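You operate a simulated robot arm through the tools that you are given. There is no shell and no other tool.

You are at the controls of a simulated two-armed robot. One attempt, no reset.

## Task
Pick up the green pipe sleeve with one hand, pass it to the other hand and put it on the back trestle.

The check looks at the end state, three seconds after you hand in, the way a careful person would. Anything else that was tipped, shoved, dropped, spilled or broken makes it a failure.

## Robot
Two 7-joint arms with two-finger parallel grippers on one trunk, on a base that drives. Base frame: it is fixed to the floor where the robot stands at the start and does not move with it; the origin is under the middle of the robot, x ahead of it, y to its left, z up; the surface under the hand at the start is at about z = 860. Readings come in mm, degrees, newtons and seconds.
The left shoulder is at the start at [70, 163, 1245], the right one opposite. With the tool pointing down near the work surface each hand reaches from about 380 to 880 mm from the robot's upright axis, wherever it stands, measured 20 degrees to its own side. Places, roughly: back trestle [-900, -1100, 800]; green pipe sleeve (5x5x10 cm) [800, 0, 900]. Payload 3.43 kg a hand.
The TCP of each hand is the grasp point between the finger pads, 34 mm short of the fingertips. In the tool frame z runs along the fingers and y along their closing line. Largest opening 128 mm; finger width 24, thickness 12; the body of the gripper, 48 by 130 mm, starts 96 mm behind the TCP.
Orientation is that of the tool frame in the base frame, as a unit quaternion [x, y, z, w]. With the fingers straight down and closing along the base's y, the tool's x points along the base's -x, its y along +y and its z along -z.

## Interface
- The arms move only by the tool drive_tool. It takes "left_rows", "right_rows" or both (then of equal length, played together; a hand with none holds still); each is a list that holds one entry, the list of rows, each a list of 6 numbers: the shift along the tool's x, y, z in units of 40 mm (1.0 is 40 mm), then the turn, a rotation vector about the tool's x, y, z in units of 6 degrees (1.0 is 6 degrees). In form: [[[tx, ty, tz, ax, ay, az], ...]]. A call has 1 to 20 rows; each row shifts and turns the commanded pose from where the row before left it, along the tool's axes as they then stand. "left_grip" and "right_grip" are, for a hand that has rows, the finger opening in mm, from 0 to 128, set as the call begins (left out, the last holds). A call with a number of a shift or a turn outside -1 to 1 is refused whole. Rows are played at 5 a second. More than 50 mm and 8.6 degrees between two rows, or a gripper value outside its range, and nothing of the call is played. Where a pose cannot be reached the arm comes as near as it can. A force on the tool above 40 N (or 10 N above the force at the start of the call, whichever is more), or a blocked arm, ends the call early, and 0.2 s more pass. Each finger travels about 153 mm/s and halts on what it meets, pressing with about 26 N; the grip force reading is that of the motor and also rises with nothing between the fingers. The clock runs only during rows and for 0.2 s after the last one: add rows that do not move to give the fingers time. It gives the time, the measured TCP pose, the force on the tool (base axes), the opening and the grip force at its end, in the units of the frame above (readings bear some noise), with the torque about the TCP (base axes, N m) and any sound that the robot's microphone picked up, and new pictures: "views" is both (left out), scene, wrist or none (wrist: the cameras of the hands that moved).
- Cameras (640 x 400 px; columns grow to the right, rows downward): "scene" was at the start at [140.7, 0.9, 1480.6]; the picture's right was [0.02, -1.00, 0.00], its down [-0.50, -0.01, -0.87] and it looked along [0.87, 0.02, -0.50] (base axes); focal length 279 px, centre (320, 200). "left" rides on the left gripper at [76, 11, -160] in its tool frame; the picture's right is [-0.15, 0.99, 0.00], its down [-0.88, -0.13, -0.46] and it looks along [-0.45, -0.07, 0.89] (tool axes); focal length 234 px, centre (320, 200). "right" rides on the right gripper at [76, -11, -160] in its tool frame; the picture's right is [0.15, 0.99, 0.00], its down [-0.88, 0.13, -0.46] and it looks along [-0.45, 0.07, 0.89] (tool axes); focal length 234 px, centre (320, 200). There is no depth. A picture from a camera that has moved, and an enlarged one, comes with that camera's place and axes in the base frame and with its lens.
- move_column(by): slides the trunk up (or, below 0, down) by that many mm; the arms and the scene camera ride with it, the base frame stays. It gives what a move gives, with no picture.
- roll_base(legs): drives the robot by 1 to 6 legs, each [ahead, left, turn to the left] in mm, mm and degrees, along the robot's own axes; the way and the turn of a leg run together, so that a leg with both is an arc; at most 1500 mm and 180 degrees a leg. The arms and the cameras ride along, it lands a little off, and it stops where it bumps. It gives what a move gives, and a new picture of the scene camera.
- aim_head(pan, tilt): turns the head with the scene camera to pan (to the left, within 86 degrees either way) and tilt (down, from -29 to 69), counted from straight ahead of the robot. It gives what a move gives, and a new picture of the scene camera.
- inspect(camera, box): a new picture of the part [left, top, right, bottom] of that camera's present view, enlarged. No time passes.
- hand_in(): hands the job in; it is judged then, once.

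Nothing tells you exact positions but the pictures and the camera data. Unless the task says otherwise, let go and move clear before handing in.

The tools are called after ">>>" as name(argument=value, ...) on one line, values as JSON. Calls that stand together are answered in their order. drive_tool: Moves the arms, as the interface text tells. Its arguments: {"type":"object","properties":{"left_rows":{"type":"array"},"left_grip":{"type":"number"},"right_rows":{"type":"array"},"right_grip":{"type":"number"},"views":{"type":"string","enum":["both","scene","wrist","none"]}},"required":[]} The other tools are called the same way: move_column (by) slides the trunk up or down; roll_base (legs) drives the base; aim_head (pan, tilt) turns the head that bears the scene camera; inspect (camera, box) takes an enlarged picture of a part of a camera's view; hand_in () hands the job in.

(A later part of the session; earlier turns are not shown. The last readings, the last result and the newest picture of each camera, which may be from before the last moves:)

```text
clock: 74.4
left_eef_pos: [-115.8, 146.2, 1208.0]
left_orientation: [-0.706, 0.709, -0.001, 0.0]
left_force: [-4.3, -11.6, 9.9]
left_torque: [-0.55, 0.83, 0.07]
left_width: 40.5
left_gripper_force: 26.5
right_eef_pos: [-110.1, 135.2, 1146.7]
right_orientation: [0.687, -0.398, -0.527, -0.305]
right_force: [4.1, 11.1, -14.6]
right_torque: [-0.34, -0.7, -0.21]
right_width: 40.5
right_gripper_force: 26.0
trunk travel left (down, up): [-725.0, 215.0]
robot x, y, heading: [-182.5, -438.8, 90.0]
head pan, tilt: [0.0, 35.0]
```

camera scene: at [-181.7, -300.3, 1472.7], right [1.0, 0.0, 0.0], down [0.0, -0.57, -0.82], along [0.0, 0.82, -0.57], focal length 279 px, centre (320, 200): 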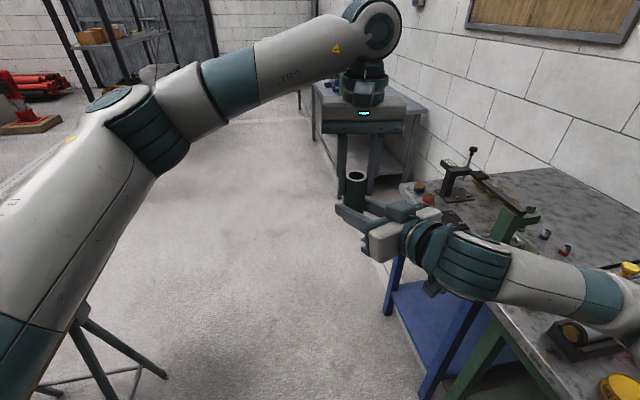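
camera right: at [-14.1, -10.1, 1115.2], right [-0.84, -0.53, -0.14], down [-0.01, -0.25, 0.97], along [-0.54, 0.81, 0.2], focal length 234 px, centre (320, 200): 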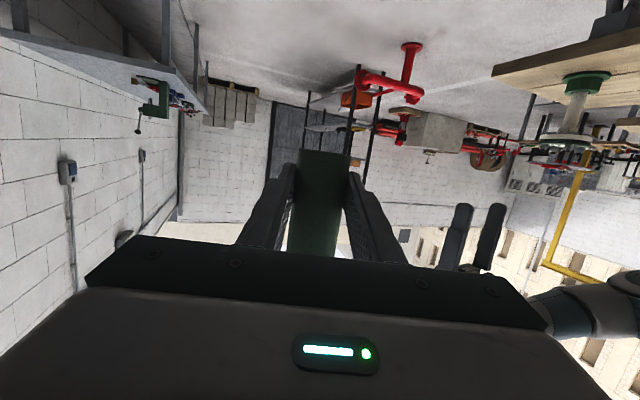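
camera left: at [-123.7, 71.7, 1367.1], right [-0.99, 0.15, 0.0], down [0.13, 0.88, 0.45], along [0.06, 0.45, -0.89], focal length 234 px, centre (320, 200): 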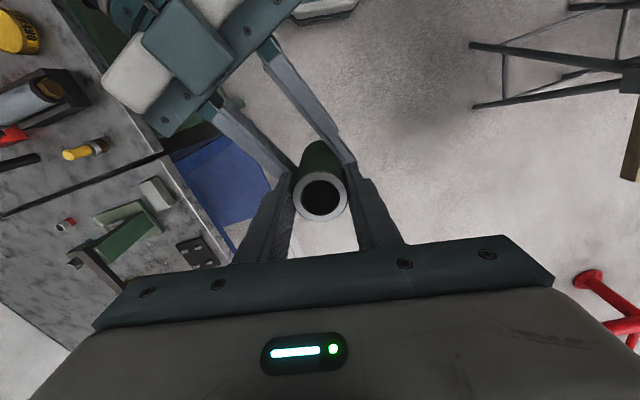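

The tension has dropped to a moderate level. I'll now open the right hand a little and check that the left hand takes the weight.

>>> drive_tool(right_rows=[[[0, 0, 0, 0, 0, 0], [0, 0, 0, 0, 0, 0], [0, 0, 0, 0, 0, 0]]], right_grip=46, views="both")

```text
clock: 75.2
left_eef_pos: [-117.0, 147.6, 1206.2]
left_orientation: [0.707, -0.707, 0.001, 0.0]
left_force: [0.5, 0.8, -0.1]
left_torque: [0.0, 0.04, 0.0]
left_width: 40.4
left_gripper_force: 25.8
right_eef_pos: [-109.3, 134.9, 1147.1]
right_orientation: [0.686, -0.398, -0.527, -0.305]
right_force: [-0.5, 0.5, 0.1]
right_torque: [0.02, 0.0, -0.01]
right_width: 46.0
right_gripper_force: 0.2
trunk travel left (down, up): [-725.0, 215.0]
robot x, y, heading: [-179.2, -438.0, 90.2]
head pan, tilt: [0.0, 35.0]
camera scene: at [-181.7, -300.2, 1472.7], right [1.0, 0.0, 0.0], down [0.0, -0.57, -0.82], along [0.0, 0.82, -0.57], focal length 279 px, centre (320, 200)
camera right: at [-14.2, -10.2, 1115.3], right [-0.84, -0.53, -0.14], down [-0.01, -0.25, 0.97], along [-0.55, 0.81, 0.2], focal length 234 px, centre (320, 200)
```

scene: 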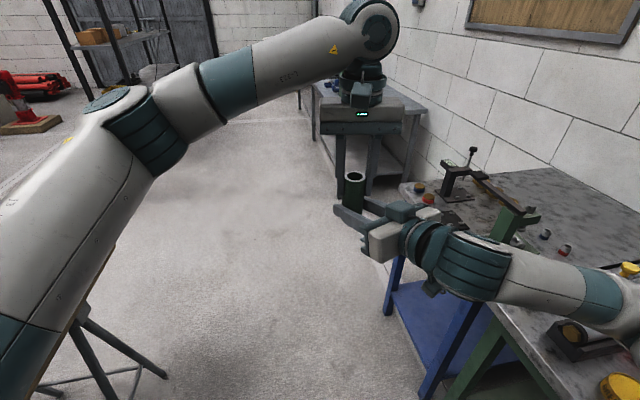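
right: 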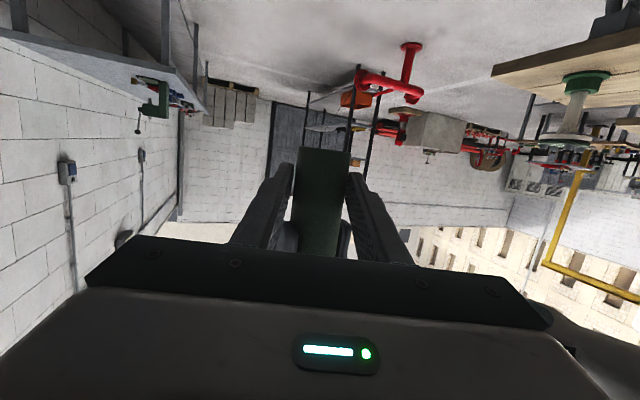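

The left hand grips at 40.4 mm with 25.8 N, yet its force reading doesn't show the sleeve's weight. I'll look closely before going on.

>>> inspect(camera="left", box=[224, 120, 416, 240])

>>> inspect(camera="scene", box=[290, 120, 418, 240])

>>> inspect(camera="right", box=[224, 130, 416, 250])

```text
3.33 times, centred on (320, 180) of left
camera zoom: at [-126.6, 72.2, 1365.6], right [-0.99, 0.15, 0.0], down [0.13, 0.88, 0.45], along [0.07, 0.45, -0.89], focal length 781 px, centre (320, 267)
```

zoom: 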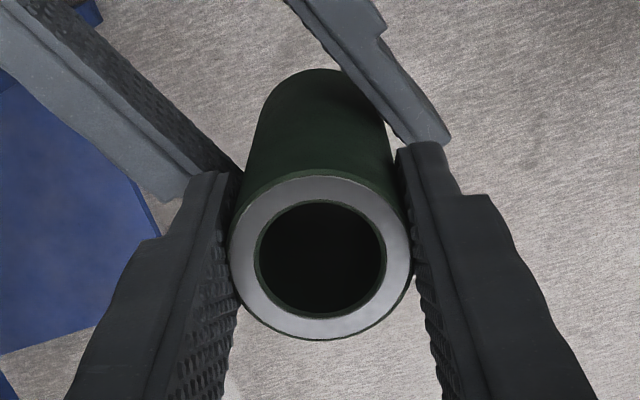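

```text
3.33 times, centred on (354, 180) of scene
camera zoom: at [-181.7, -300.2, 1472.7], right [1.0, 0.0, 0.0], down [0.0, -0.57, -0.82], along [0.0, 0.82, -0.57], focal length 931 px, centre (207, 267)
```

zoom: 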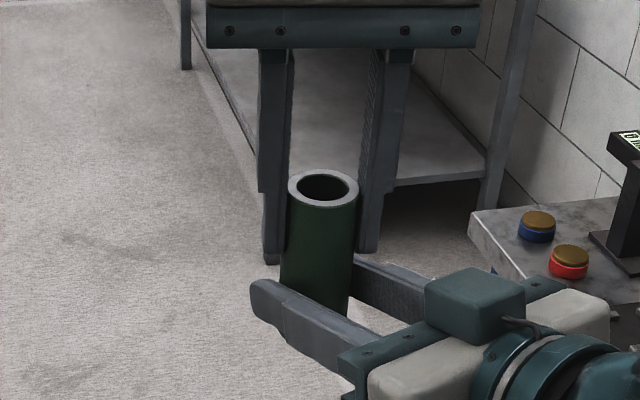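

```text
3.33 times, centred on (320, 190) of right
camera zoom: at [-14.2, -10.2, 1115.3], right [-0.84, -0.53, -0.14], down [-0.01, -0.25, 0.97], along [-0.55, 0.81, 0.2], focal length 781 px, centre (320, 233)
```

zoom: 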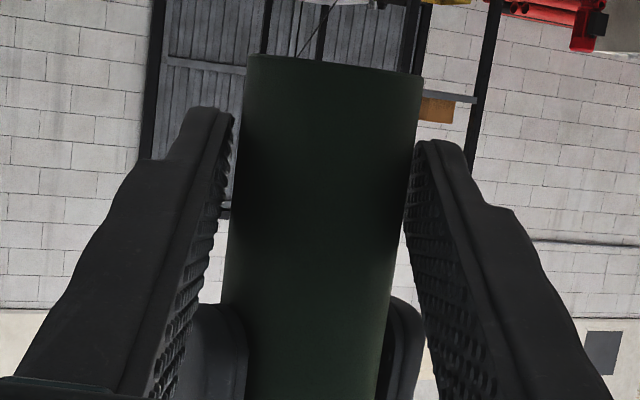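

The picture shows the sleeve held by the left fingers and free between the right ones. I'll wait a moment and re-read the forces to be sure.

>>> drive_tool(left_rows=[[[0, 0, 0, 0, 0, 0], [0, 0, 0, 0, 0, 0], [0, 0, 0, 0, 0, 0], [0, 0, 0, 0, 0, 0]]], left_grip=10, views="wrist")

>>> inspect(camera="left", box=[224, 120, 416, 240])

```text
clock: 76.2
left_eef_pos: [-116.5, 146.4, 1207.6]
left_orientation: [0.707, -0.707, 0.0, 0.0]
left_force: [0.0, -0.6, 0.4]
left_torque: [-0.02, 0.0, -0.04]
left_width: 40.6
left_gripper_force: 26.3
right_eef_pos: [-109.2, 136.4, 1147.0]
right_orientation: [0.687, -0.397, -0.527, -0.304]
right_force: [0.4, 0.9, -0.7]
right_torque: [-0.02, -0.01, 0.02]
right_width: 46.0
right_gripper_force: 0.1
trunk travel left (down, up): [-725.0, 215.0]
robot x, y, heading: [-181.6, -438.0, 89.8]
head pan, tilt: [0.0, 35.0]
camera left: at [-126.7, 72.1, 1365.7], right [-0.99, 0.15, 0.0], down [0.13, 0.88, 0.45], along [0.07, 0.45, -0.89], focal length 234 px, centre (320, 200)
```

left: 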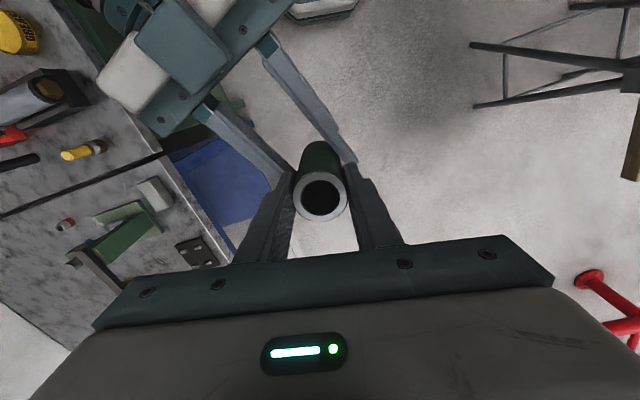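

```text
3.33 times, centred on (320, 180) of left
camera zoom: at [-126.7, 72.1, 1365.7], right [-0.99, 0.15, 0.0], down [0.13, 0.88, 0.45], along [0.07, 0.45, -0.89], focal length 781 px, centre (320, 267)
```

zoom: 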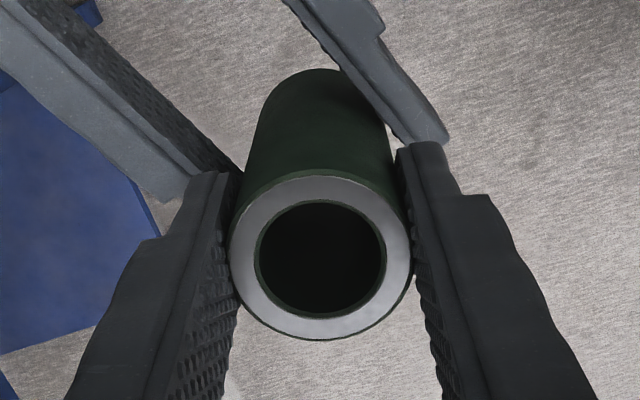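

The readings are still near zero on both hands, so I'll open the right hand a little more while watching the left.

>>> drive_tool(right_rows=[[[0, 0, 0, 0, 0, 0], [0, 0, 0, 0, 0, 0], [0, 0, 0, 0, 0, 0]]], right_grip=56, views="both")

>>> inspect(camera="scene", box=[290, 120, 418, 240])

```text
clock: 77.0
left_eef_pos: [-117.0, 147.0, 1207.6]
left_orientation: [0.707, -0.707, 0.0, 0.0]
left_force: [-0.2, 0.2, -1.1]
left_torque: [0.03, -0.05, -0.03]
left_width: 40.4
left_gripper_force: 26.2
right_eef_pos: [-109.0, 135.2, 1146.4]
right_orientation: [0.687, -0.397, -0.527, -0.304]
right_force: [-0.8, 0.0, 0.3]
right_torque: [0.02, 0.03, 0.0]
right_width: 56.0
right_gripper_force: 0.0
trunk travel left (down, up): [-725.0, 215.0]
robot x, y, heading: [-181.8, -440.3, 90.0]
head pan, tilt: [0.0, 35.0]
camera scene: at [-181.7, -300.3, 1472.7], right [1.0, 0.0, 0.0], down [0.0, -0.57, -0.82], along [0.0, 0.82, -0.57], focal length 279 px, centre (320, 200)
camera right: at [-14.0, -10.2, 1115.2], right [-0.84, -0.53, -0.14], down [-0.01, -0.25, 0.97], along [-0.54, 0.81, 0.2], focal length 234 px, centre (320, 200)
```

scene: 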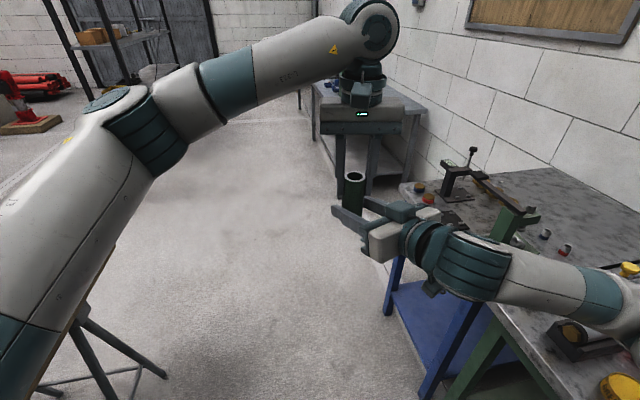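
right: 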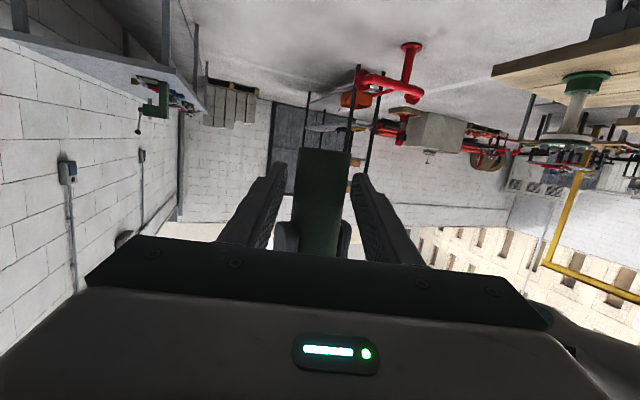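

```text
3.33 times, centred on (354, 180) of scene
camera zoom: at [-181.7, -300.3, 1472.7], right [1.0, 0.0, 0.0], down [0.0, -0.57, -0.82], along [0.0, 0.82, -0.57], focal length 931 px, centre (207, 267)
```

zoom: 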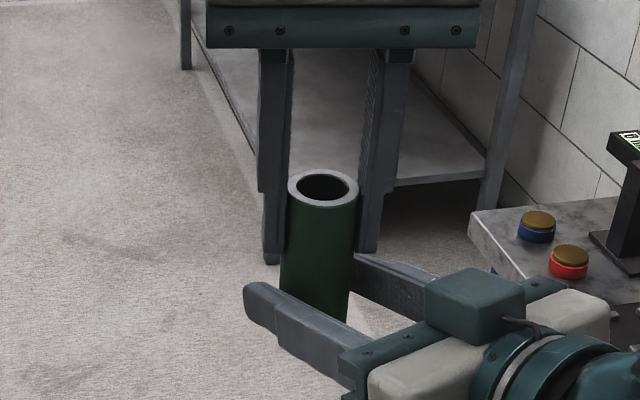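

The left hand clearly holds the sleeve alone now. I'll open the right hand wider and lift the sleeve straight up out of it.

>>> drive_tool(right_rows=[[[0, 0, 0, 0, 0, 0], [0, 0, 0, 0, 0, 0], [0, 0, 0, 0, 0, 0]]], right_grip=100, views="none")

>>> drive_tool(left_rows=[[[0, 0, -0.1, 0, 0, 0], [0, 0, -0.2, 0, 0, 0], [0, 0, -0.4, 0, 0, 0], [0, 0, -0.5, 0, 0, 0], [0, 0, -0.5, 0, 0, 0], [0, 0, -0.5, 0, 0, 0], [0, 0, -0.4, 0, 0, 0], [0, 0, -0.2, 0, 0, 0], [0, 0, 0, 0, 0, 0]]], views="both")

```text
clock: 77.8
left_eef_pos: [-115.9, 145.0, 1207.4]
left_orientation: [0.707, -0.707, 0.001, 0.001]
left_force: [-0.4, -0.1, 0.0]
left_torque: [-0.01, 0.02, -0.01]
left_width: 40.3
left_gripper_force: 25.9
right_eef_pos: [-108.9, 135.1, 1146.3]
right_orientation: [0.686, -0.397, -0.528, -0.305]
right_force: [0.2, 0.4, 0.1]
right_torque: [-0.02, 0.0, 0.02]
right_width: 100.1
right_gripper_force: 0.0
trunk travel left (down, up): [-725.0, 215.0]
robot x, y, heading: [-181.1, -437.4, 89.8]
head pan, tilt: [0.0, 35.0]
```

```text
clock: 79.8
left_eef_pos: [-116.6, 147.3, 1319.4]
left_orientation: [-0.707, 0.707, -0.001, -0.001]
left_force: [0.7, -0.4, -5.4]
left_torque: [-0.01, -0.02, 0.02]
left_width: 40.1
left_gripper_force: 25.4
right_eef_pos: [-108.8, 135.6, 1147.5]
right_orientation: [0.686, -0.397, -0.527, -0.305]
right_force: [-0.2, -0.4, 0.4]
right_torque: [0.04, 0.01, 0.01]
right_width: 99.9
right_gripper_force: 0.1
trunk travel left (down, up): [-725.0, 215.0]
robot x, y, heading: [-184.5, -437.7, 90.2]
head pan, tilt: [0.0, 35.0]
camera scene: at [-181.5, -300.2, 1472.7], right [1.0, 0.0, 0.0], down [0.0, -0.57, -0.82], along [0.0, 0.82, -0.57], focal length 279 px, centre (320, 200)
camera left: at [-126.4, 73.1, 1478.3], right [-0.99, 0.15, 0.0], down [0.13, 0.88, 0.45], along [0.07, 0.45, -0.89], focal length 234 px, centre (320, 200)
```

scene: 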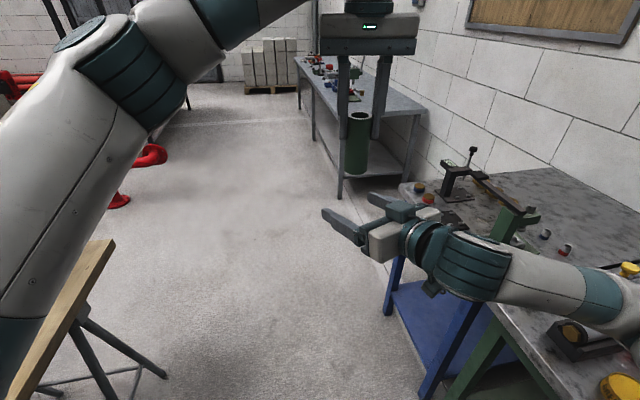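
left: 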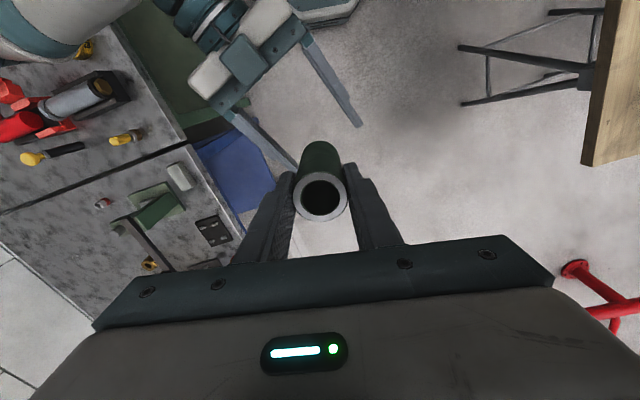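

The handover is done: the left hand carries the sleeve and reads its 5.4 N weight. Now I'll look at the trestle on my left to choose a clear spot.

>>> aim_head(pan=80, tilt=45)

```text
clock: 81.4
left_eef_pos: [-118.0, 147.2, 1319.3]
left_orientation: [-0.707, 0.707, -0.001, 0.0]
left_force: [0.0, -0.7, -4.8]
left_torque: [0.03, 0.04, 0.0]
left_width: 40.6
left_gripper_force: 26.0
right_eef_pos: [-108.1, 135.4, 1146.6]
right_orientation: [0.687, -0.398, -0.526, -0.305]
right_force: [0.8, 0.1, -0.3]
right_torque: [-0.06, 0.0, 0.02]
right_width: 100.1
right_gripper_force: 0.0
trunk travel left (down, up): [-725.0, 215.0]
robot x, y, heading: [-184.3, -438.6, 89.7]
head pan, tilt: [80.0, 45.0]
camera scene: at [-261.8, -374.1, 1458.0], right [0.18, 0.98, 0.0], down [0.7, -0.12, -0.71], along [-0.7, 0.12, -0.71], focal length 279 px, centre (320, 200)
```

scene: 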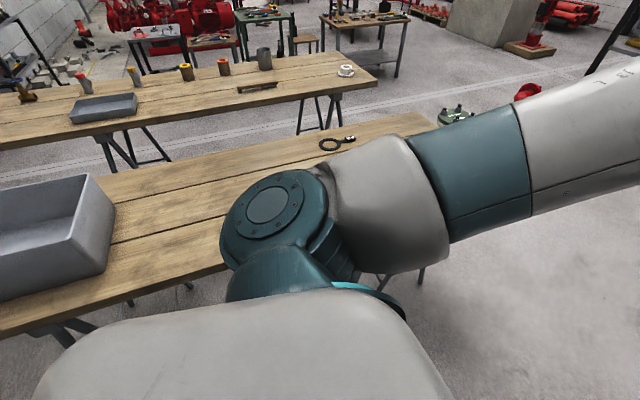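

The near planks between the bin and the spanner are clear. I'll put the sleeve down near [-880, -300], about 130 mm in from the trestle's edge. First I'll carry it left around the front at a safe height.

>>> drive_tool(left_rows=[[[0.08, 0.3, 0.1, 0, 0, 0], [0.16, 0.6, 0.2, 0, 0, 0], [0.2, 0.8, 0.23, 0, 0, 0], [0.2, 0.8, 0.23, 0, 0, 0], [0.2, 0.8, 0.23, 0, 0, 0], [0.2, 0.8, 0.23, 0, 0, 0], [0.2, 0.8, 0.23, 0, 0, 0], [0.2, 0.8, 0.23, 0, 0, 0], [0.2, 0.8, 0.23, 0, 0, 0], [0.2, 0.8, 0.23, 0, 0, 0], [0.2, 0.8, 0.23, 0, 0, 0], [0.2, 0.8, 0.23, 0, 0, 0], [0.2, 0.7, 0.23, 0, 0, 0], [0.16, 0.5, 0.2, 0, 0, 0], [0.08, 0.3, 0.1, 0, 0, 0], [0, 0, 0, 0, 0, 0]]], views="both")

```text
clock: 84.8
left_eef_pos: [-532.7, 37.6, 1193.3]
left_orientation: [0.707, -0.707, 0.0, 0.001]
left_force: [0.9, -0.1, -4.2]
left_torque: [-0.01, 0.02, 0.01]
left_width: 40.2
left_gripper_force: 25.4
right_eef_pos: [-109.3, 135.2, 1147.6]
right_orientation: [0.687, -0.397, -0.527, -0.305]
right_force: [-0.3, -0.1, 0.3]
right_torque: [-0.01, 0.02, -0.03]
right_width: 100.1
right_gripper_force: 0.2
trunk travel left (down, up): [-725.0, 215.0]
robot x, y, heading: [-183.4, -436.7, 89.6]
head pan, tilt: [80.0, 45.0]
camera scene: at [-262.0, -374.2, 1457.9], right [0.17, 0.98, 0.0], down [0.7, -0.12, -0.71], along [-0.7, 0.12, -0.71], focal length 279 px, centre (320, 200)
camera left: at [-544.3, -36.5, 1353.0], right [-0.99, 0.15, 0.0], down [0.13, 0.88, 0.45], along [0.07, 0.45, -0.89], focal length 234 px, centre (320, 200)
```

scene: 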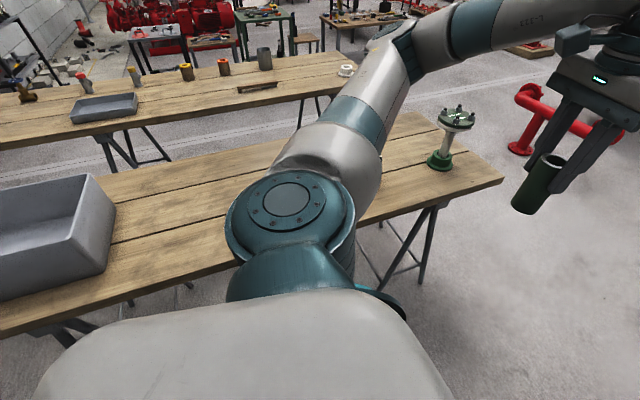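
left: 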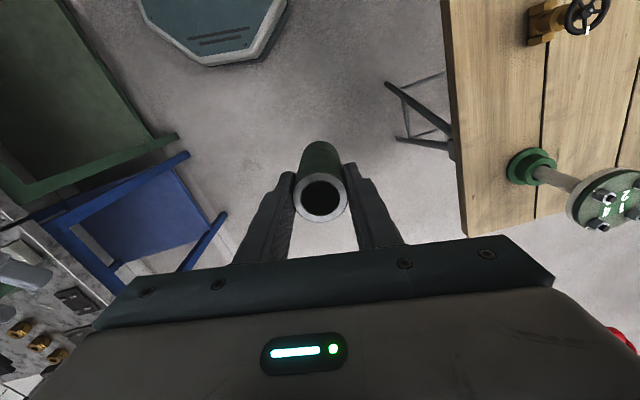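

The grip holds. I'll yaw the left hand 45° toward the trestle so the wrist stays within its range, and then carry on over the planks.

>>> drive_tool(left_rows=[[[0, 0, 0, 0, 0, -0.4], [0, 0, 0, 0, 0, -0.7], [0, 0, 0, 0, 0, -0.9], [0, 0, 0, 0, 0, -0.9], [0, 0, 0, 0, 0, -0.9], [0, 0, 0, 0, 0, -0.9], [0, 0, 0, 0, 0, -0.9], [0, 0, 0, 0, 0, -0.9], [0, 0, 0, 0, 0, -0.7], [0, 0, 0, 0, 0, -0.3], [0, 0, 0, 0, 0, 0]]], views="none")

```text
clock: 87.2
left_eef_pos: [-534.2, 37.9, 1194.9]
left_orientation: [0.924, -0.383, 0.001, 0.0]
left_force: [0.0, 0.1, -4.6]
left_torque: [-0.03, -0.02, 0.02]
left_width: 40.3
left_gripper_force: 26.0
right_eef_pos: [-109.6, 136.0, 1146.1]
right_orientation: [0.687, -0.397, -0.527, -0.305]
right_force: [-0.4, 0.1, 0.5]
right_torque: [-0.02, 0.02, 0.04]
right_width: 99.9
right_gripper_force: 0.0
trunk travel left (down, up): [-725.0, 215.0]
robot x, y, heading: [-182.7, -437.8, 89.9]
head pan, tilt: [80.0, 45.0]
```

>>> drive_tool(left_rows=[[[0, 0.4, 0.1, 0, 0, 0], [-0.01, 0.8, 0.2, 0, 0, 0], [-0.01, 0.9, 0.25, 0, 0, 0], [-0.01, 0.95, 0.25, 0, 0, 0], [-0.01, 0.95, 0.25, 0, 0, 0], [-0.01, 0.95, 0.25, 0, 0, 0], [-0.01, 0.95, 0.25, 0, 0, 0], [-0.01, 0.95, 0.25, 0, 0, 0], [-0.01, 0.95, 0.25, 0, 0, 0], [-0.01, 0.95, 0.25, 0, 0, 0], [-0.01, 0.95, 0.25, 0, 0, 0], [-0.01, 0.9, 0.25, 0, 0, 0], [-0.01, 0.8, 0.25, 0, 0, 0], [-0.01, 0.6, 0.2, 0, 0, 0], [0, 0.1, 0.1, 0, 0, 0], [0, 0, 0, 0, 0, 0]]], views="both")

```text
clock: 90.6
left_eef_pos: [-878.2, -301.6, 1060.5]
left_orientation: [0.924, -0.383, 0.001, 0.001]
left_force: [0.3, 0.6, -4.6]
left_torque: [-0.01, -0.01, -0.01]
left_width: 40.3
left_gripper_force: 26.2
right_eef_pos: [-110.2, 135.5, 1146.8]
right_orientation: [0.687, -0.397, -0.527, -0.305]
right_force: [-0.4, -0.2, -0.4]
right_torque: [0.01, 0.02, -0.03]
right_width: 100.1
right_gripper_force: 0.0
trunk travel left (down, up): [-725.0, 215.0]
robot x, y, heading: [-181.3, -439.3, 89.8]
head pan, tilt: [80.0, 45.0]
camera scene: at [-262.7, -374.9, 1457.9], right [0.17, 0.98, 0.0], down [0.7, -0.12, -0.71], along [-0.7, 0.12, -0.71], focal length 279 px, centre (320, 200)
camera left: at [-831.7, -361.6, 1220.1], right [-0.8, -0.6, 0.0], down [-0.53, 0.72, 0.45], along [-0.27, 0.37, -0.89], focal length 234 px, centre (320, 200)
```

scene: 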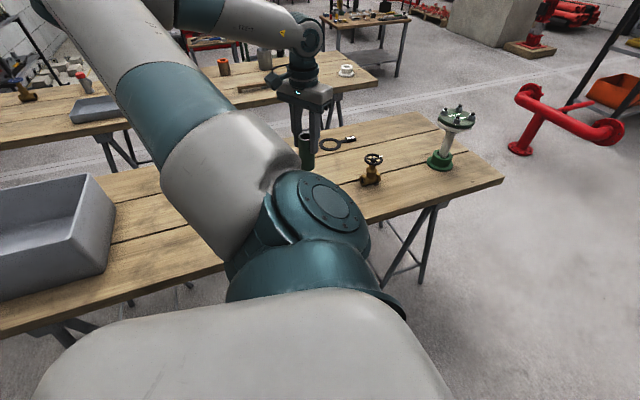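
left: 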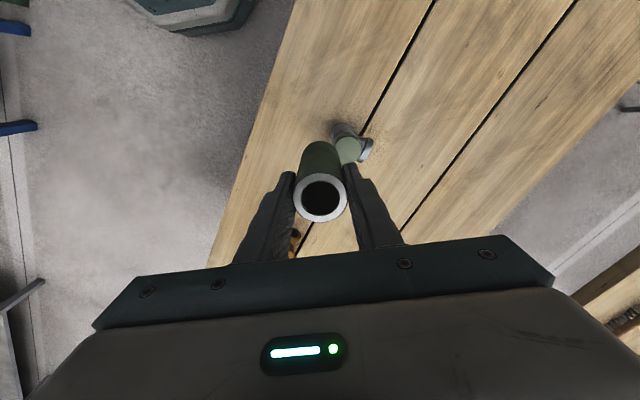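

There's a small grey item on the planks right near my chosen spot that the arm had hidden. I'll zoom in before lowering anything.

>>> inspect(camera="left", box=[256, 80, 448, 200])

>>> inspect(camera="scene", box=[250, 80, 442, 200])

```text
3.33 times, centred on (352, 140) of left
camera zoom: at [-831.7, -361.6, 1220.1], right [-0.8, -0.6, 0.0], down [-0.53, 0.72, 0.45], along [-0.27, 0.37, -0.89], focal length 781 px, centre (213, 400)
```

zoom: 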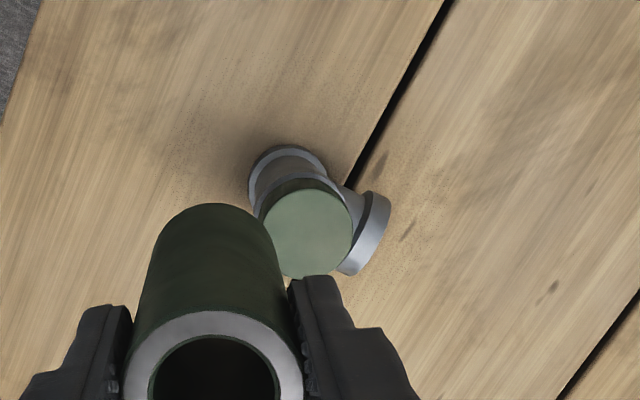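

```text
3.33 times, centred on (346, 140) of scene
camera zoom: at [-262.7, -374.9, 1457.9], right [0.17, 0.98, 0.0], down [0.7, -0.12, -0.71], along [-0.7, 0.12, -0.71], focal length 931 px, centre (233, 400)
```

zoom: 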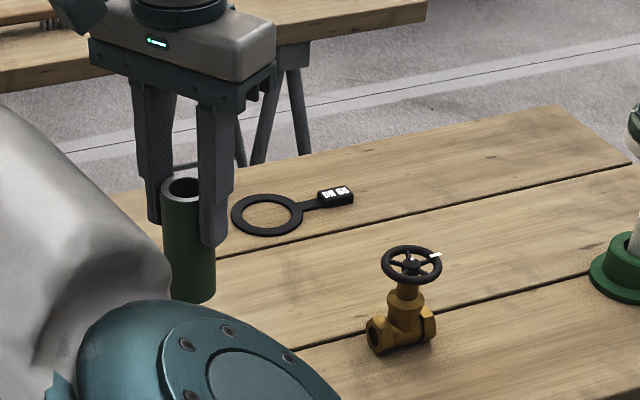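

A pipe tee about 120 mm tall stands near [-907, -321], too close to that spot. The wrist view shows bare planks around [-840, -440], so I'll raise the sleeve a bit and move there.

>>> drive_tool(left_rows=[[[0, 0, -0.4, 0, 0, 0], [0, 0, -0.6, 0, 0, 0], [0.25, 0.15, 0, 0, 0, 0], [0.5, 0.28, 0, 0, 0, 0], [0.6, 0.34, 0, 0, 0, 0], [0.6, 0.34, 0, 0, 0, 0], [0.6, 0.34, 0, 0, 0, 0], [0.4, 0.22, 0, 0, 0, 0], [0.16, 0.1, 0, 0, 0, 0], [0, 0, 0, 0, 0, 0]]], views="both")

```text
clock: 92.8
left_eef_pos: [-843.3, -437.9, 1100.3]
left_orientation: [0.924, -0.383, 0.001, 0.0]
left_force: [-0.2, -0.7, -4.2]
left_torque: [0.03, 0.0, 0.02]
left_width: 40.3
left_gripper_force: 26.1
right_eef_pos: [-110.7, 134.8, 1147.9]
right_orientation: [0.687, -0.397, -0.527, -0.305]
right_force: [-0.1, 0.6, 0.7]
right_torque: [0.0, -0.01, 0.01]
right_width: 99.8
right_gripper_force: 0.0
trunk travel left (down, up): [-725.0, 215.0]
robot x, y, heading: [-182.9, -436.9, 89.8]
head pan, tilt: [80.0, 45.0]
camera scene: at [-262.9, -375.2, 1457.9], right [0.17, 0.98, 0.0], down [0.7, -0.12, -0.71], along [-0.7, 0.12, -0.71], focal length 279 px, centre (320, 200)
camera left: at [-795.5, -497.8, 1259.1], right [-0.8, -0.6, 0.0], down [-0.53, 0.72, 0.45], along [-0.27, 0.37, -0.89], focal length 234 px, centre (320, 200)
```

scene: 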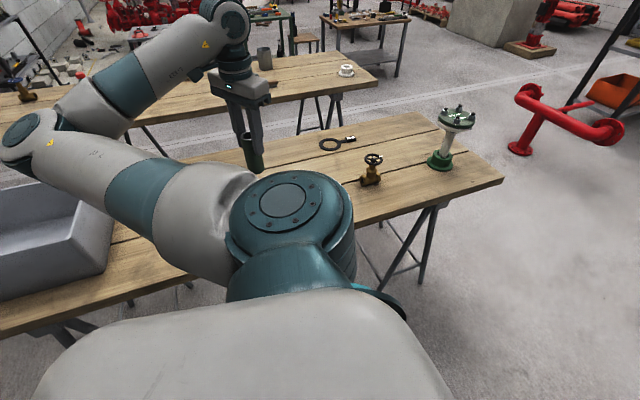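
left: 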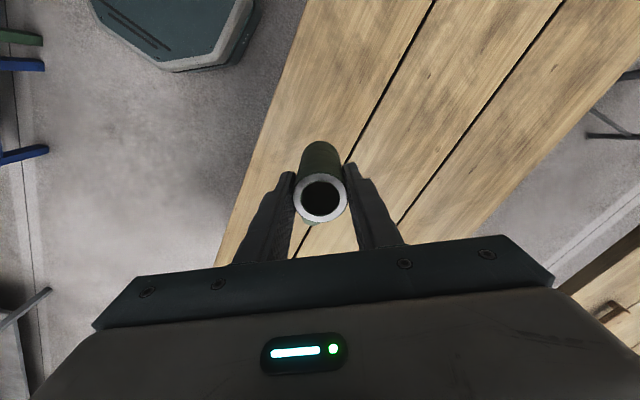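

The spot under the sleeve is bare plank, about 108 mm from the edge and clear of the seam. I'll lower in stages, watching the elbow near the bin.

>>> drive_tool(left_rows=[[[0, 0, 0.3, 0, 0, 0], [0, 0, 0.6, 0, 0, 0], [0, 0, 0.6, 0, 0, 0], [0, 0, 0.6, 0, 0, 0], [0, 0, 0.4, 0, 0, 0], [0, 0, 0, 0, 0, 0]]], views="both")

```text
clock: 94.2
left_eef_pos: [-851.2, -423.6, 1018.2]
left_orientation: [0.924, -0.383, 0.001, 0.001]
left_force: [-0.1, 0.8, -5.1]
left_torque: [-0.04, 0.0, 0.0]
left_width: 40.3
left_gripper_force: 25.9
left hand out of reach, approached as far as the arm can: row 2, 3, 4, 5
right_eef_pos: [-110.2, 134.9, 1147.1]
right_orientation: [0.687, -0.396, -0.527, -0.304]
right_force: [-0.3, 0.3, 0.1]
right_torque: [0.02, -0.01, -0.01]
right_width: 100.1
right_gripper_force: 0.0
trunk travel left (down, up): [-725.0, 215.0]
robot x, y, heading: [-183.3, -439.5, 89.9]
head pan, tilt: [80.0, 45.0]
camera scene: at [-262.4, -375.1, 1458.0], right [0.17, 0.98, 0.0], down [0.7, -0.12, -0.71], along [-0.7, 0.12, -0.71], focal length 279 px, centre (320, 200)
camera left: at [-804.3, -483.8, 1177.3], right [-0.8, -0.6, 0.0], down [-0.53, 0.72, 0.45], along [-0.27, 0.36, -0.89], focal length 234 px, centre (320, 200)
```

scene: 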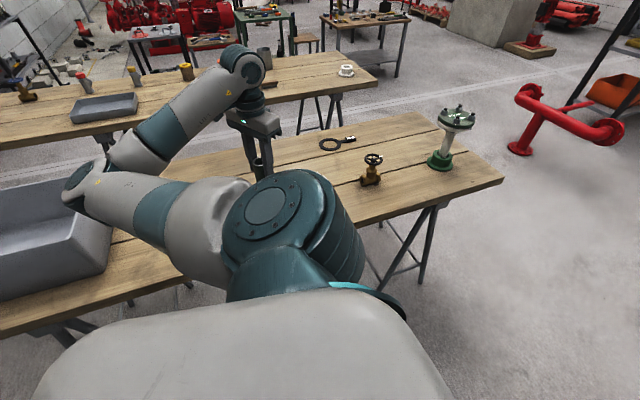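
left: 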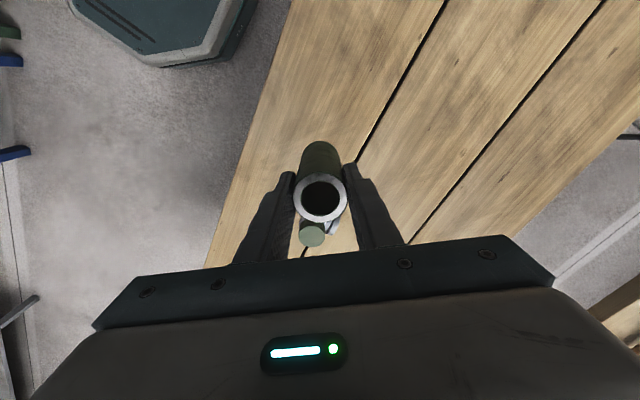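

That spot is beyond a joint limit when lowering, so the arm drifted slightly toward the tee. I'll raise the sleeve again and use a more forward spot near [-862, -195], between the tee and the brass valve, checking it with the wrist camera first.

>>> drive_tool(left_rows=[[[0, 0, -0.5, 0, 0, 0], [0, 0, -0.7, 0, 0, 0], [0, 0, -0.6, 0, 0, 0], [-0.25, -0.23, 0, 0, 0, 0], [-0.5, -0.45, 0, 0, 0, 0], [-0.6, -0.54, 0, 0, 0, 0], [-0.6, -0.54, 0, 0, 0, 0], [-0.6, -0.54, 0, 0, 0, 0], [-0.6, -0.54, 0, 0, 0, 0], [-0.6, -0.54, 0, 0, 0, 0], [-0.34, -0.32, 0, 0, 0, 0], [-0.15, -0.15, 0, 0, 0, 0], [0, 0, 0, 0, 0, 0]]], views="both")

>>> inspect(camera="left", box=[160, 40, 480, 240])

```text
clock: 97.0
left_eef_pos: [-862.2, -194.9, 1091.4]
left_orientation: [0.924, -0.383, 0.001, 0.0]
left_force: [0.0, -1.0, -5.1]
left_torque: [-0.04, -0.03, -0.01]
left_width: 40.3
left_gripper_force: 26.0
right_eef_pos: [-110.8, 134.2, 1146.4]
right_orientation: [0.687, -0.397, -0.527, -0.305]
right_force: [0.3, -0.3, 0.1]
right_torque: [0.01, -0.05, 0.01]
right_width: 99.9
right_gripper_force: 0.0
trunk travel left (down, up): [-725.0, 215.0]
robot x, y, heading: [-182.3, -438.1, 89.9]
head pan, tilt: [80.0, 45.0]
camera scene: at [-262.7, -374.8, 1457.9], right [0.17, 0.98, 0.0], down [0.7, -0.12, -0.71], along [-0.7, 0.12, -0.71], focal length 279 px, centre (320, 200)
camera left: at [-815.6, -255.3, 1249.4], right [-0.8, -0.6, 0.0], down [-0.53, 0.72, 0.45], along [-0.27, 0.37, -0.89], focal length 234 px, centre (320, 200)
```

scene: 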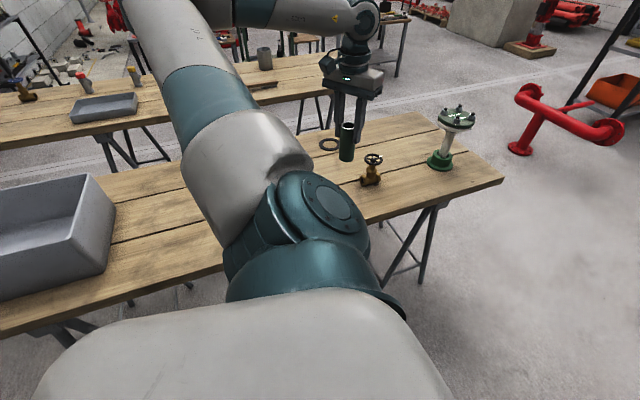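
left: 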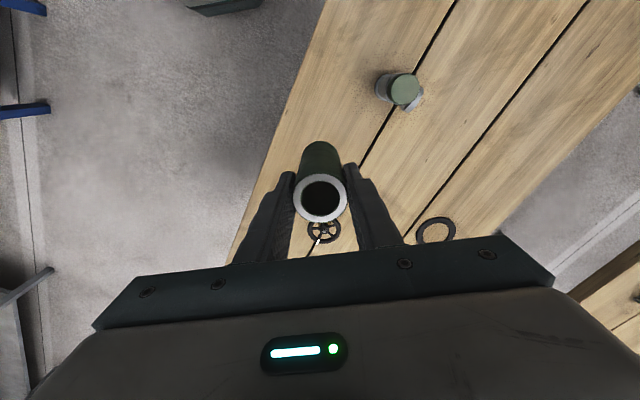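

```text
2.00 times, centred on (320, 140) of left
camera zoom: at [-815.6, -255.3, 1249.4], right [-0.8, -0.6, 0.0], down [-0.53, 0.72, 0.45], along [-0.27, 0.37, -0.89], focal length 468 px, centre (320, 320)
```

zoom: 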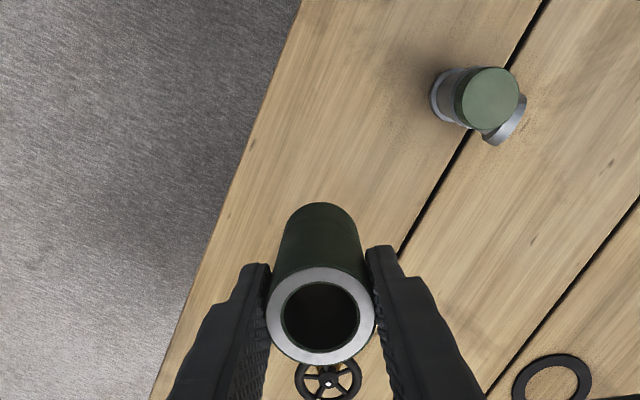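

The landing spot is bare wood, about 83 mm inside the edge and well away from the tee, seam and handwheel. I'll lower the sleeve in stages.

>>> drive_tool(left_rows=[[[0, 0, 0.3, 0, 0, 0], [0, 0, 0.6, 0, 0, 0], [0, 0, 0.7, 0, 0, 0], [0, 0, 0.7, 0, 0, 0], [0, 0, 0.6, 0, 0, 0], [0, 0, 0.3, 0, 0, 0], [0, 0, 0, 0, 0, 0]]], views="both")

```text
clock: 98.6
left_eef_pos: [-862.1, -196.5, 961.6]
left_orientation: [0.923, -0.384, 0.0, 0.001]
left_force: [0.8, 0.0, -4.1]
left_torque: [-0.02, -0.02, 0.01]
left_width: 40.4
left_gripper_force: 25.9
right_eef_pos: [-109.9, 135.2, 1147.0]
right_orientation: [0.687, -0.397, -0.527, -0.305]
right_force: [-0.1, 0.7, -0.8]
right_torque: [-0.02, 0.0, 0.01]
right_width: 100.0
right_gripper_force: 0.0
trunk travel left (down, up): [-725.0, 215.0]
robot x, y, heading: [-180.5, -433.9, 90.0]
head pan, tilt: [80.0, 45.0]
camera scene: at [-262.6, -374.9, 1457.9], right [0.17, 0.98, 0.0], down [0.7, -0.12, -0.71], along [-0.7, 0.12, -0.71], focal length 279 px, centre (320, 200)
camera left: at [-814.7, -256.6, 1120.9], right [-0.8, -0.6, 0.0], down [-0.53, 0.72, 0.45], along [-0.27, 0.37, -0.89], focal length 234 px, centre (320, 200)
```

scene: 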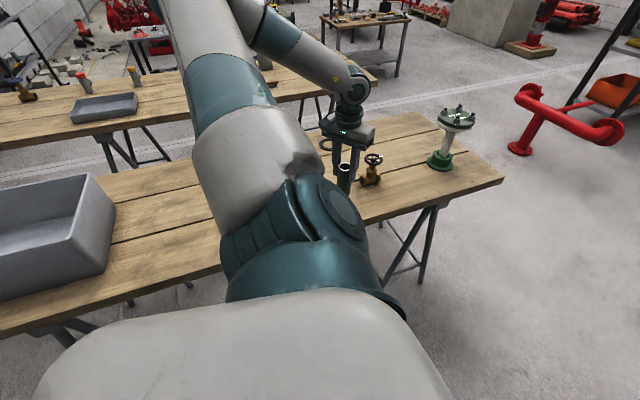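
left: 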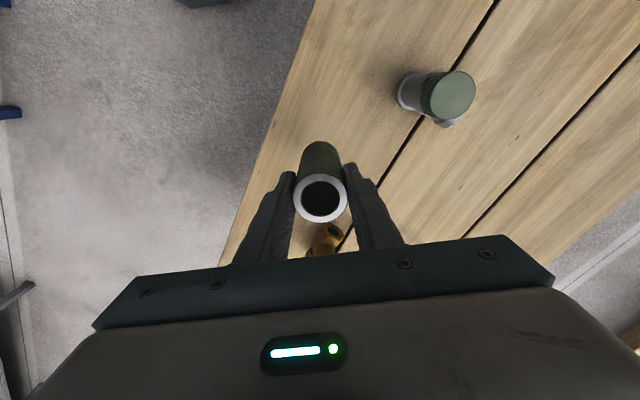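

No reach problem here. I'll lower another 55 mm, then go in fine steps until contact.

>>> drive_tool(left_rows=[[[0, 0, 0.35, 0, 0, 0], [0, 0, 0.45, 0, 0, 0], [0, 0, 0.35, 0, 0, 0], [0, 0, 0.2, 0, 0, 0], [0, 0, 0, 0, 0, 0]]], views="both")

>>> inspect(camera="left", box=[240, 90, 400, 190])

>>> inspect(camera="scene", box=[290, 110, 418, 190])

```text
clock: 99.8
left_eef_pos: [-861.6, -197.5, 906.3]
left_orientation: [0.924, -0.382, 0.001, 0.001]
left_force: [0.5, 0.0, -3.7]
left_torque: [-0.01, 0.01, -0.01]
left_width: 40.4
left_gripper_force: 26.1
right_eef_pos: [-110.4, 135.0, 1146.2]
right_orientation: [0.688, -0.396, -0.527, -0.304]
right_force: [0.3, -0.1, 0.5]
right_torque: [0.02, 0.0, 0.01]
right_width: 99.9
right_gripper_force: 0.1
trunk travel left (down, up): [-725.0, 215.0]
robot x, y, heading: [-181.8, -437.1, 89.8]
head pan, tilt: [80.0, 45.0]
camera scene: at [-262.6, -374.9, 1457.9], right [0.17, 0.98, 0.0], down [0.7, -0.12, -0.71], along [-0.7, 0.12, -0.71], focal length 279 px, centre (320, 200)
camera left: at [-814.7, -256.8, 1066.5], right [-0.8, -0.6, 0.0], down [-0.53, 0.72, 0.45], along [-0.27, 0.37, -0.89], focal length 234 px, centre (320, 200)
```

scene: 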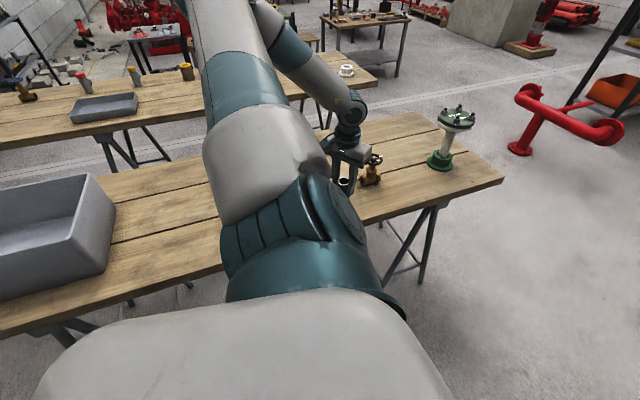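
left: 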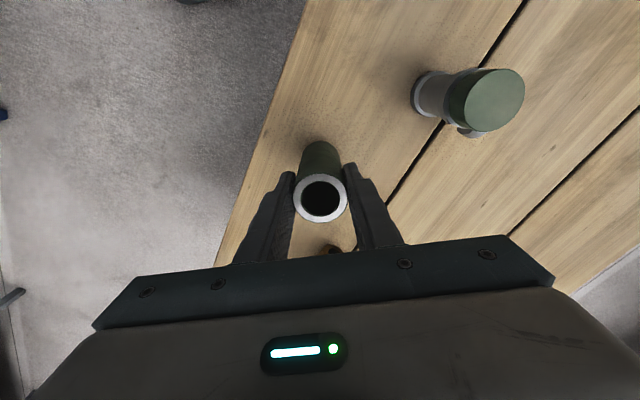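

```text
4.00 times, centred on (320, 140) of left
camera zoom: at [-814.7, -256.8, 1066.5], right [-0.8, -0.6, 0.0], down [-0.53, 0.72, 0.45], along [-0.27, 0.37, -0.89], focal length 937 px, centre (320, 440)
```

zoom: 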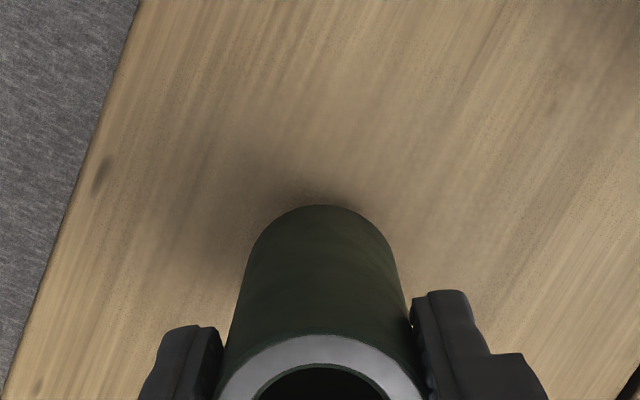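

```text
5.00 times, centred on (354, 150) of scene
camera zoom: at [-262.6, -374.9, 1457.9], right [0.17, 0.98, 0.0], down [0.7, -0.12, -0.71], along [-0.7, 0.12, -0.71], focal length 1396 px, centre (150, 450)
```

zoom: 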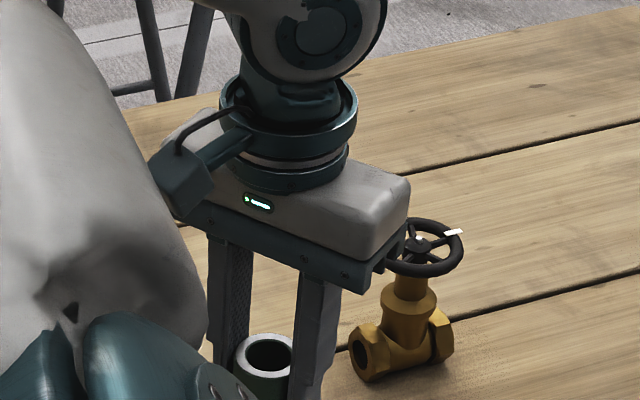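

The sleeve bottom is close to the planks with clear wood all round. I'll go down in small steps and watch for the weight coming off the hand.

>>> drive_tool(left_rows=[[[0, 0, 0.1, 0, 0, 0], [0, 0, 0.1, 0, 0, 0], [0, 0, 0.05, 0, 0, 0], [0, 0, 0, 0, 0, 0]]], views="none")

>>> drive_tool(left_rows=[[[0, 0, 0.04, 0, 0, 0], [0, 0, 0, 0, 0, 0], [0, 0, 0, 0, 0, 0]]], views="wrist")

```text
clock: 100.8
left_eef_pos: [-862.2, -196.8, 897.5]
left_orientation: [0.924, -0.383, 0.001, 0.0]
left_force: [-0.4, -0.9, -4.8]
left_torque: [0.0, -0.03, 0.0]
left_width: 40.4
left_gripper_force: 25.9
right_eef_pos: [-110.1, 134.4, 1147.7]
right_orientation: [0.687, -0.398, -0.526, -0.306]
right_force: [0.2, 0.1, 0.1]
right_torque: [-0.05, -0.02, -0.01]
right_width: 99.9
right_gripper_force: 0.1
trunk travel left (down, up): [-725.0, 215.0]
robot x, y, heading: [-185.6, -441.2, 89.9]
head pan, tilt: [80.0, 45.0]
```

```text
clock: 101.6
left_eef_pos: [-861.6, -196.5, 897.4]
left_orientation: [0.924, -0.383, 0.001, 0.001]
left_force: [0.4, -0.3, -5.7]
left_torque: [-0.01, -0.05, 0.0]
left_width: 40.4
left_gripper_force: 25.8
right_eef_pos: [-111.1, 135.0, 1147.3]
right_orientation: [0.687, -0.396, -0.527, -0.304]
right_force: [-0.7, 0.8, 0.9]
right_torque: [-0.02, 0.01, 0.0]
right_width: 100.1
right_gripper_force: 0.0
trunk travel left (down, up): [-725.0, 215.0]
robot x, y, heading: [-182.6, -438.0, 90.0]
head pan, tilt: [80.0, 45.0]
camera left: at [-815.0, -256.0, 1055.6], right [-0.8, -0.6, 0.0], down [-0.53, 0.72, 0.45], along [-0.27, 0.37, -0.89], focal length 234 px, centre (320, 200)
```

left: 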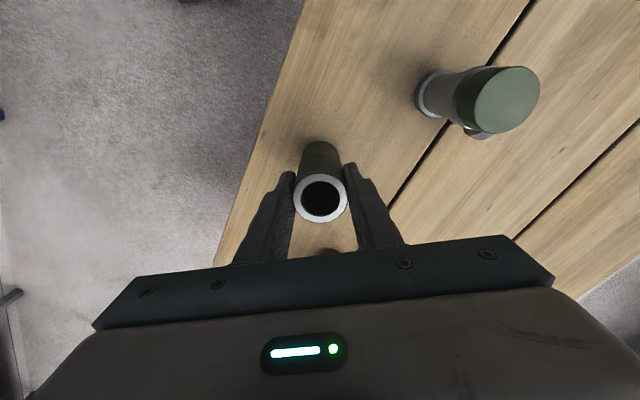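

No contact yet. I'll continue in 1–2 mm steps.

>>> drive_tool(left_rows=[[[0, 0, 0.04, 0, 0, 0], [0, 0, 0.03, 0, 0, 0], [0, 0, 0, 0, 0, 0]]], views="none")

>>> drive_tool(left_rows=[[[0, 0, 0.04, 0, 0, 0], [0, 0, 0, 0, 0, 0]]], views="none")

```text
clock: 102.4
left_eef_pos: [-862.1, -196.3, 894.2]
left_orientation: [0.924, -0.382, 0.001, 0.0]
left_force: [0.5, 0.4, -4.1]
left_torque: [0.02, -0.07, -0.01]
left_width: 40.4
left_gripper_force: 26.0
right_eef_pos: [-111.1, 134.3, 1146.1]
right_orientation: [0.687, -0.397, -0.527, -0.305]
right_force: [-0.2, -0.7, 0.6]
right_torque: [-0.01, 0.0, -0.02]
right_width: 99.8
right_gripper_force: 0.0
trunk travel left (down, up): [-725.0, 215.0]
robot x, y, heading: [-182.8, -439.7, 89.9]
head pan, tilt: [80.0, 45.0]
```

```text
clock: 103.0
left_eef_pos: [-862.3, -196.5, 894.3]
left_orientation: [0.924, -0.383, 0.0, 0.0]
left_force: [-1.0, -1.1, 3.6]
left_torque: [-0.16, -0.13, 0.02]
left_width: 40.5
left_gripper_force: 25.6
right_eef_pos: [-109.2, 134.1, 1147.6]
right_orientation: [0.687, -0.396, -0.528, -0.304]
right_force: [-0.3, 0.2, 0.5]
right_torque: [0.02, -0.01, 0.02]
right_width: 99.9
right_gripper_force: 0.0
trunk travel left (down, up): [-725.0, 215.0]
robot x, y, heading: [-182.6, -438.7, 89.6]
head pan, tilt: [80.0, 45.0]
```

The sleeve is standing on the planks, since the force flipped to +3.6 N. I'll open the left hand gently.

>>> drive_tool(left_rows=[[[0, 0, 0, 0, 0, 0], [0, 0, 0, 0, 0, 0], [0, 0, 0, 0, 0, 0]]], left_grip=46, views="wrist")

>>> inspect(camera="left", box=[224, 120, 416, 240])

```text
clock: 103.8
left_eef_pos: [-862.0, -195.5, 892.0]
left_orientation: [0.924, -0.383, 0.001, 0.0]
left_force: [0.0, -0.6, 0.3]
left_torque: [0.01, 0.0, -0.02]
left_width: 45.9
left_gripper_force: 0.1
right_eef_pos: [-109.7, 135.5, 1146.8]
right_orientation: [0.687, -0.397, -0.527, -0.304]
right_force: [0.6, -0.5, 0.0]
right_torque: [-0.01, 0.0, -0.04]
right_width: 100.2
right_gripper_force: 0.1
trunk travel left (down, up): [-725.0, 215.0]
robot x, y, heading: [-178.6, -436.5, 89.9]
head pan, tilt: [80.0, 45.0]
camera left: at [-815.2, -256.0, 1051.2], right [-0.8, -0.6, 0.0], down [-0.53, 0.72, 0.45], along [-0.27, 0.37, -0.89], focal length 234 px, centre (320, 200)
```

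left: 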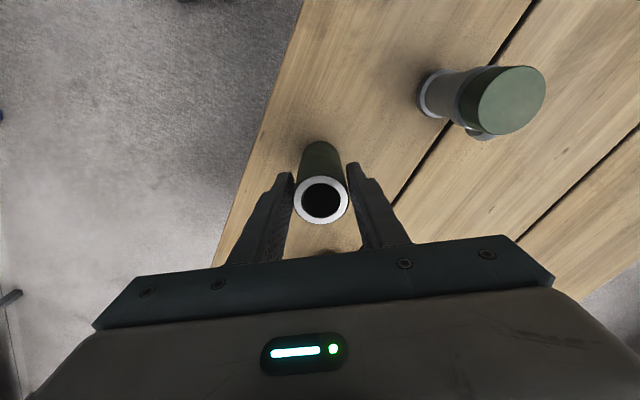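

```text
3.33 times, centred on (320, 180) of left
camera zoom: at [-815.2, -256.0, 1051.2], right [-0.8, -0.6, 0.0], down [-0.53, 0.72, 0.45], along [-0.27, 0.37, -0.89], focal length 781 px, centre (320, 267)
```

zoom: 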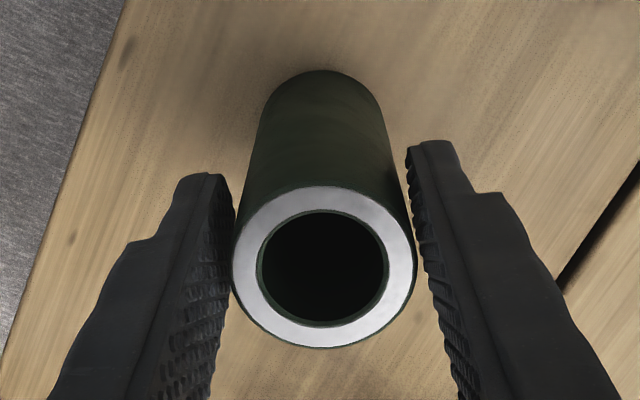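

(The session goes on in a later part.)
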